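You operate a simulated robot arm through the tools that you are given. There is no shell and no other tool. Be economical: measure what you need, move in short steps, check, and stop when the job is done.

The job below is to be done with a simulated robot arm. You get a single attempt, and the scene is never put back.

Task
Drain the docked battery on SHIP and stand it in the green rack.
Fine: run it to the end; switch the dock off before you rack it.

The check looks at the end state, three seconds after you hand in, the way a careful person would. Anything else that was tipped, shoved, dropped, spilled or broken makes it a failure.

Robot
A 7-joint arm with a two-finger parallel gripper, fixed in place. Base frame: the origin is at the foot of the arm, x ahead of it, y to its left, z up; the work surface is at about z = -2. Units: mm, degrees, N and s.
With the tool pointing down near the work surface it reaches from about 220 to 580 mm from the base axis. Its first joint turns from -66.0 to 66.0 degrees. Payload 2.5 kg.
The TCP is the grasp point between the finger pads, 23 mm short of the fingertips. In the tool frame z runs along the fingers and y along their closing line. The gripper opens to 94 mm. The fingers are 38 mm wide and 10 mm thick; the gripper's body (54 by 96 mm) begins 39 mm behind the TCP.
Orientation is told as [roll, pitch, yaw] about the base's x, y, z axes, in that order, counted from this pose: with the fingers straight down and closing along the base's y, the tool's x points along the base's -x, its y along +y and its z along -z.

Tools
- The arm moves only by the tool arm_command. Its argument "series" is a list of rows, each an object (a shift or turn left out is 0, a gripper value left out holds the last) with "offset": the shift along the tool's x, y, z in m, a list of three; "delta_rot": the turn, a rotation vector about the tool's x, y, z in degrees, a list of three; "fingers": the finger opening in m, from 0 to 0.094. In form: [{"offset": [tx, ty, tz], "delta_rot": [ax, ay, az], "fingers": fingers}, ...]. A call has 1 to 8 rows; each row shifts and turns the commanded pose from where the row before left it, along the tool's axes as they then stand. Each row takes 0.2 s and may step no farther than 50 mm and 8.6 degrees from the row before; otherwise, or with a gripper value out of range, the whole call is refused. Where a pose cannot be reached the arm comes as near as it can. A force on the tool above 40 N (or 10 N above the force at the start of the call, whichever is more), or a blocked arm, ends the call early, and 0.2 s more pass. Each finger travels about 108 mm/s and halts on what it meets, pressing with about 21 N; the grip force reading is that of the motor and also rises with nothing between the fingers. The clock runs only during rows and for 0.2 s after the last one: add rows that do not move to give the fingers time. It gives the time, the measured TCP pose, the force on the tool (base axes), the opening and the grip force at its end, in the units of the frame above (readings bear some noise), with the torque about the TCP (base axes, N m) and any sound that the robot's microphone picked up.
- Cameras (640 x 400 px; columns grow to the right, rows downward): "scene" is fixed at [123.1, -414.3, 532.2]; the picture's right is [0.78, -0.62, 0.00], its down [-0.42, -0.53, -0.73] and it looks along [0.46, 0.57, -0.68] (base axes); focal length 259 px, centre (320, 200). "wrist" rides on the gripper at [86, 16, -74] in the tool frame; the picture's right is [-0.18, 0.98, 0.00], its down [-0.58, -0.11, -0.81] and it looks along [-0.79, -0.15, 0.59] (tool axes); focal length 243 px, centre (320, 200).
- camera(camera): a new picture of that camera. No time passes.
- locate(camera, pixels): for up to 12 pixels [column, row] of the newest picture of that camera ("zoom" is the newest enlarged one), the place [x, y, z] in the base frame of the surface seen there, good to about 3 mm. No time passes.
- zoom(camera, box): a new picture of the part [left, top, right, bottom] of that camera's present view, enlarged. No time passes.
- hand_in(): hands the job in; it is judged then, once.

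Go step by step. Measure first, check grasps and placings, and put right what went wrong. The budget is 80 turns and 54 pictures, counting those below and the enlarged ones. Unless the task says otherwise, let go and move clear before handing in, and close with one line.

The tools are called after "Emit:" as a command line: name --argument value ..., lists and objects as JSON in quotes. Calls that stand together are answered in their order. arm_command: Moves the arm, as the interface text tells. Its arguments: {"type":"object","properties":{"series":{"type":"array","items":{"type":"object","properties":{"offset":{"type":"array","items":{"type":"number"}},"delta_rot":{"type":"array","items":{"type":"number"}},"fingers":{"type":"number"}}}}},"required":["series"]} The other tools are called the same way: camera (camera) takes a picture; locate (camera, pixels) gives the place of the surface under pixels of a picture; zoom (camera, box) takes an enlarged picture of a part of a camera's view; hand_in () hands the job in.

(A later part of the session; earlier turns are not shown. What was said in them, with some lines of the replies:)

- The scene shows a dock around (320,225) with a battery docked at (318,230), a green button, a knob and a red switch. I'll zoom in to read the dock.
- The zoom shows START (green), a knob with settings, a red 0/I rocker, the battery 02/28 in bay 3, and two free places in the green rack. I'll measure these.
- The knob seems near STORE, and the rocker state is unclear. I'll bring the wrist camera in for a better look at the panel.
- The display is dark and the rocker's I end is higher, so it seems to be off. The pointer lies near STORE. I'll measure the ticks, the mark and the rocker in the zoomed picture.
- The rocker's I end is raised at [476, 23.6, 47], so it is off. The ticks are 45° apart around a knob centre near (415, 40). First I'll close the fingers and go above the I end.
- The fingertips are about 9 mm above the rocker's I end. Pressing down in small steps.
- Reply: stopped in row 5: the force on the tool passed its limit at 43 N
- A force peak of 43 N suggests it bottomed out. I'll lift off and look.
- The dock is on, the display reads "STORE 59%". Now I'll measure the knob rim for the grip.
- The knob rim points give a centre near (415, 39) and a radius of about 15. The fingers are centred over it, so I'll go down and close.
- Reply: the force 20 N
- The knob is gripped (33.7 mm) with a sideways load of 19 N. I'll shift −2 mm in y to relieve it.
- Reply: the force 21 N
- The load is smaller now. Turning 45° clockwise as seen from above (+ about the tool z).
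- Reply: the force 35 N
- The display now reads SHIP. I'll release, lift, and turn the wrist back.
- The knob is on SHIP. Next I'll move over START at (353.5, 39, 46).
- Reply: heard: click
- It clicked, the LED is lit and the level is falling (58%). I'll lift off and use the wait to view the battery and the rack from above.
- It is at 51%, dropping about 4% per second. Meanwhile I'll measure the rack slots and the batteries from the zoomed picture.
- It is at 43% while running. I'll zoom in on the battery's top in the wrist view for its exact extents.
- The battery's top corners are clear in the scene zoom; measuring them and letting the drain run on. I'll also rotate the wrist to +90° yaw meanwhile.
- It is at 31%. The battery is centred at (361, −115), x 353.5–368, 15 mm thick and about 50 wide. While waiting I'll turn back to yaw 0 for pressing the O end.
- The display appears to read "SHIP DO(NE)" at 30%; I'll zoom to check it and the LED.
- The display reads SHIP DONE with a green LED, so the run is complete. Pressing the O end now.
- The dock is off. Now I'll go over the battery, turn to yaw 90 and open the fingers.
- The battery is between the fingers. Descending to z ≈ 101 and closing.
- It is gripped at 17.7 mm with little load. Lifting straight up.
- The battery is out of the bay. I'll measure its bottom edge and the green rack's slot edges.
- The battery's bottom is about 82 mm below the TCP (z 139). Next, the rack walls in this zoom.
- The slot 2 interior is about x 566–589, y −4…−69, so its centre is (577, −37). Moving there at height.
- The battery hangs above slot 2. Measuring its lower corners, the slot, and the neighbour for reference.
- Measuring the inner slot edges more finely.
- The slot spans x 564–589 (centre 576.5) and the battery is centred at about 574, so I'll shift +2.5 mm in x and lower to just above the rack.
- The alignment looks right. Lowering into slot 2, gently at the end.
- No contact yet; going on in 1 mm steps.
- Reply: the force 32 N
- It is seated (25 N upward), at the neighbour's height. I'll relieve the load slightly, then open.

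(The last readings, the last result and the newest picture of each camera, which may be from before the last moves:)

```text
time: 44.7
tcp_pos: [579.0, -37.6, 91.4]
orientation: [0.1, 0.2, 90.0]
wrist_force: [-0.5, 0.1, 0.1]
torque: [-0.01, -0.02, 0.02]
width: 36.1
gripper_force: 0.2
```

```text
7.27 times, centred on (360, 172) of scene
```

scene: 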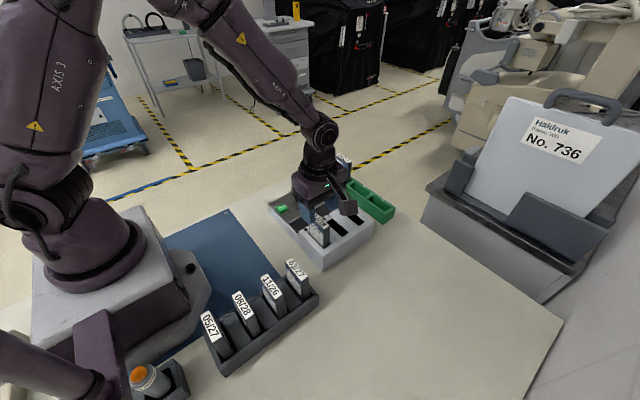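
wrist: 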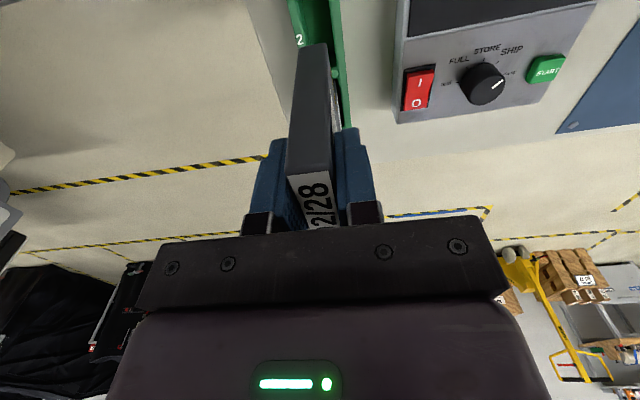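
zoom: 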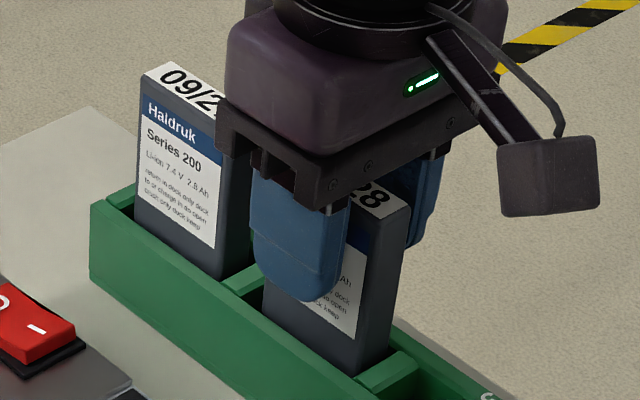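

Released, and the battery is standing. I'll lift clear and back away.

Emit:
arm_command --series '[{"offset": [0, 0, -0.02]}, {"offset": [0, 0, -0.04]}, {"offset": [0, 0, -0.045]}, {"offset": [0, 0, -0.045]}, {"offset": [0, 0.04, 0]}, {"offset": [0, 0.045, 0]}, {"offset": [0, 0.045, 0]}, {"offset": [0, 0, 0]}]'

Emit:
camera --camera "scene"

Emit:
zoom --camera "scene" --box '[260, 145, 400, 250]'

```text
time: 46.5
tcp_pos: [447.9, -35.8, 242.2]
orientation: [0.0, 0.1, 90.0]
wrist_force: [-0.3, -0.2, -0.2]
torque: [-0.02, -0.01, -0.05]
width: 35.8
gripper_force: 0.1
```

```text
17 pictures are left
```

scene: 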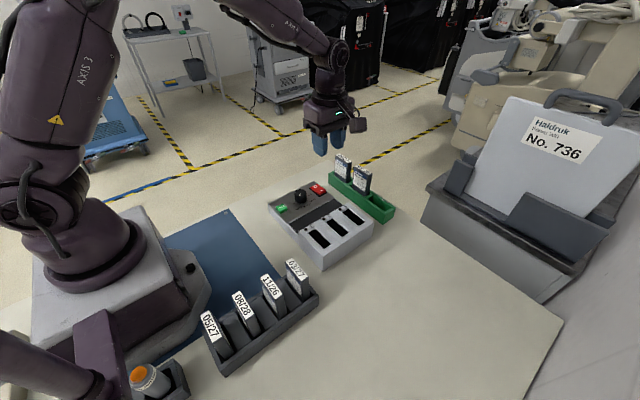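

```text
3.81 times, centred on (330, 198) of scene
```

zoom: 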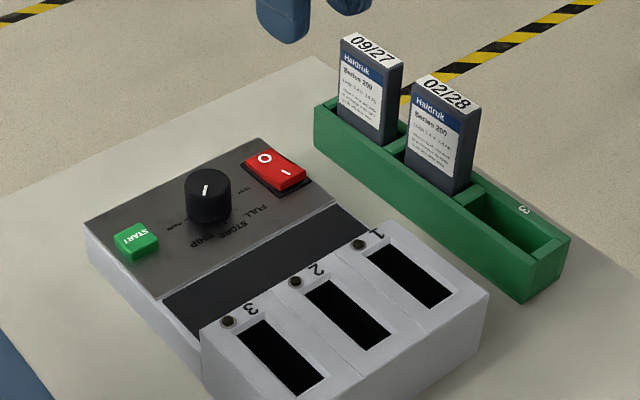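

Battery 02/28 stands upright in slot 2 of the green rack, the dock is dark with its rocker on 0, and nothing else has moved. I'm handing in.

Emit:
hand_in

```text
The job is handed in.
```

The docked battery (02/28) ran on SHIP until the display read DONE at 30%; I then switched the dock off and stood the battery in slot 2 of the green rack.
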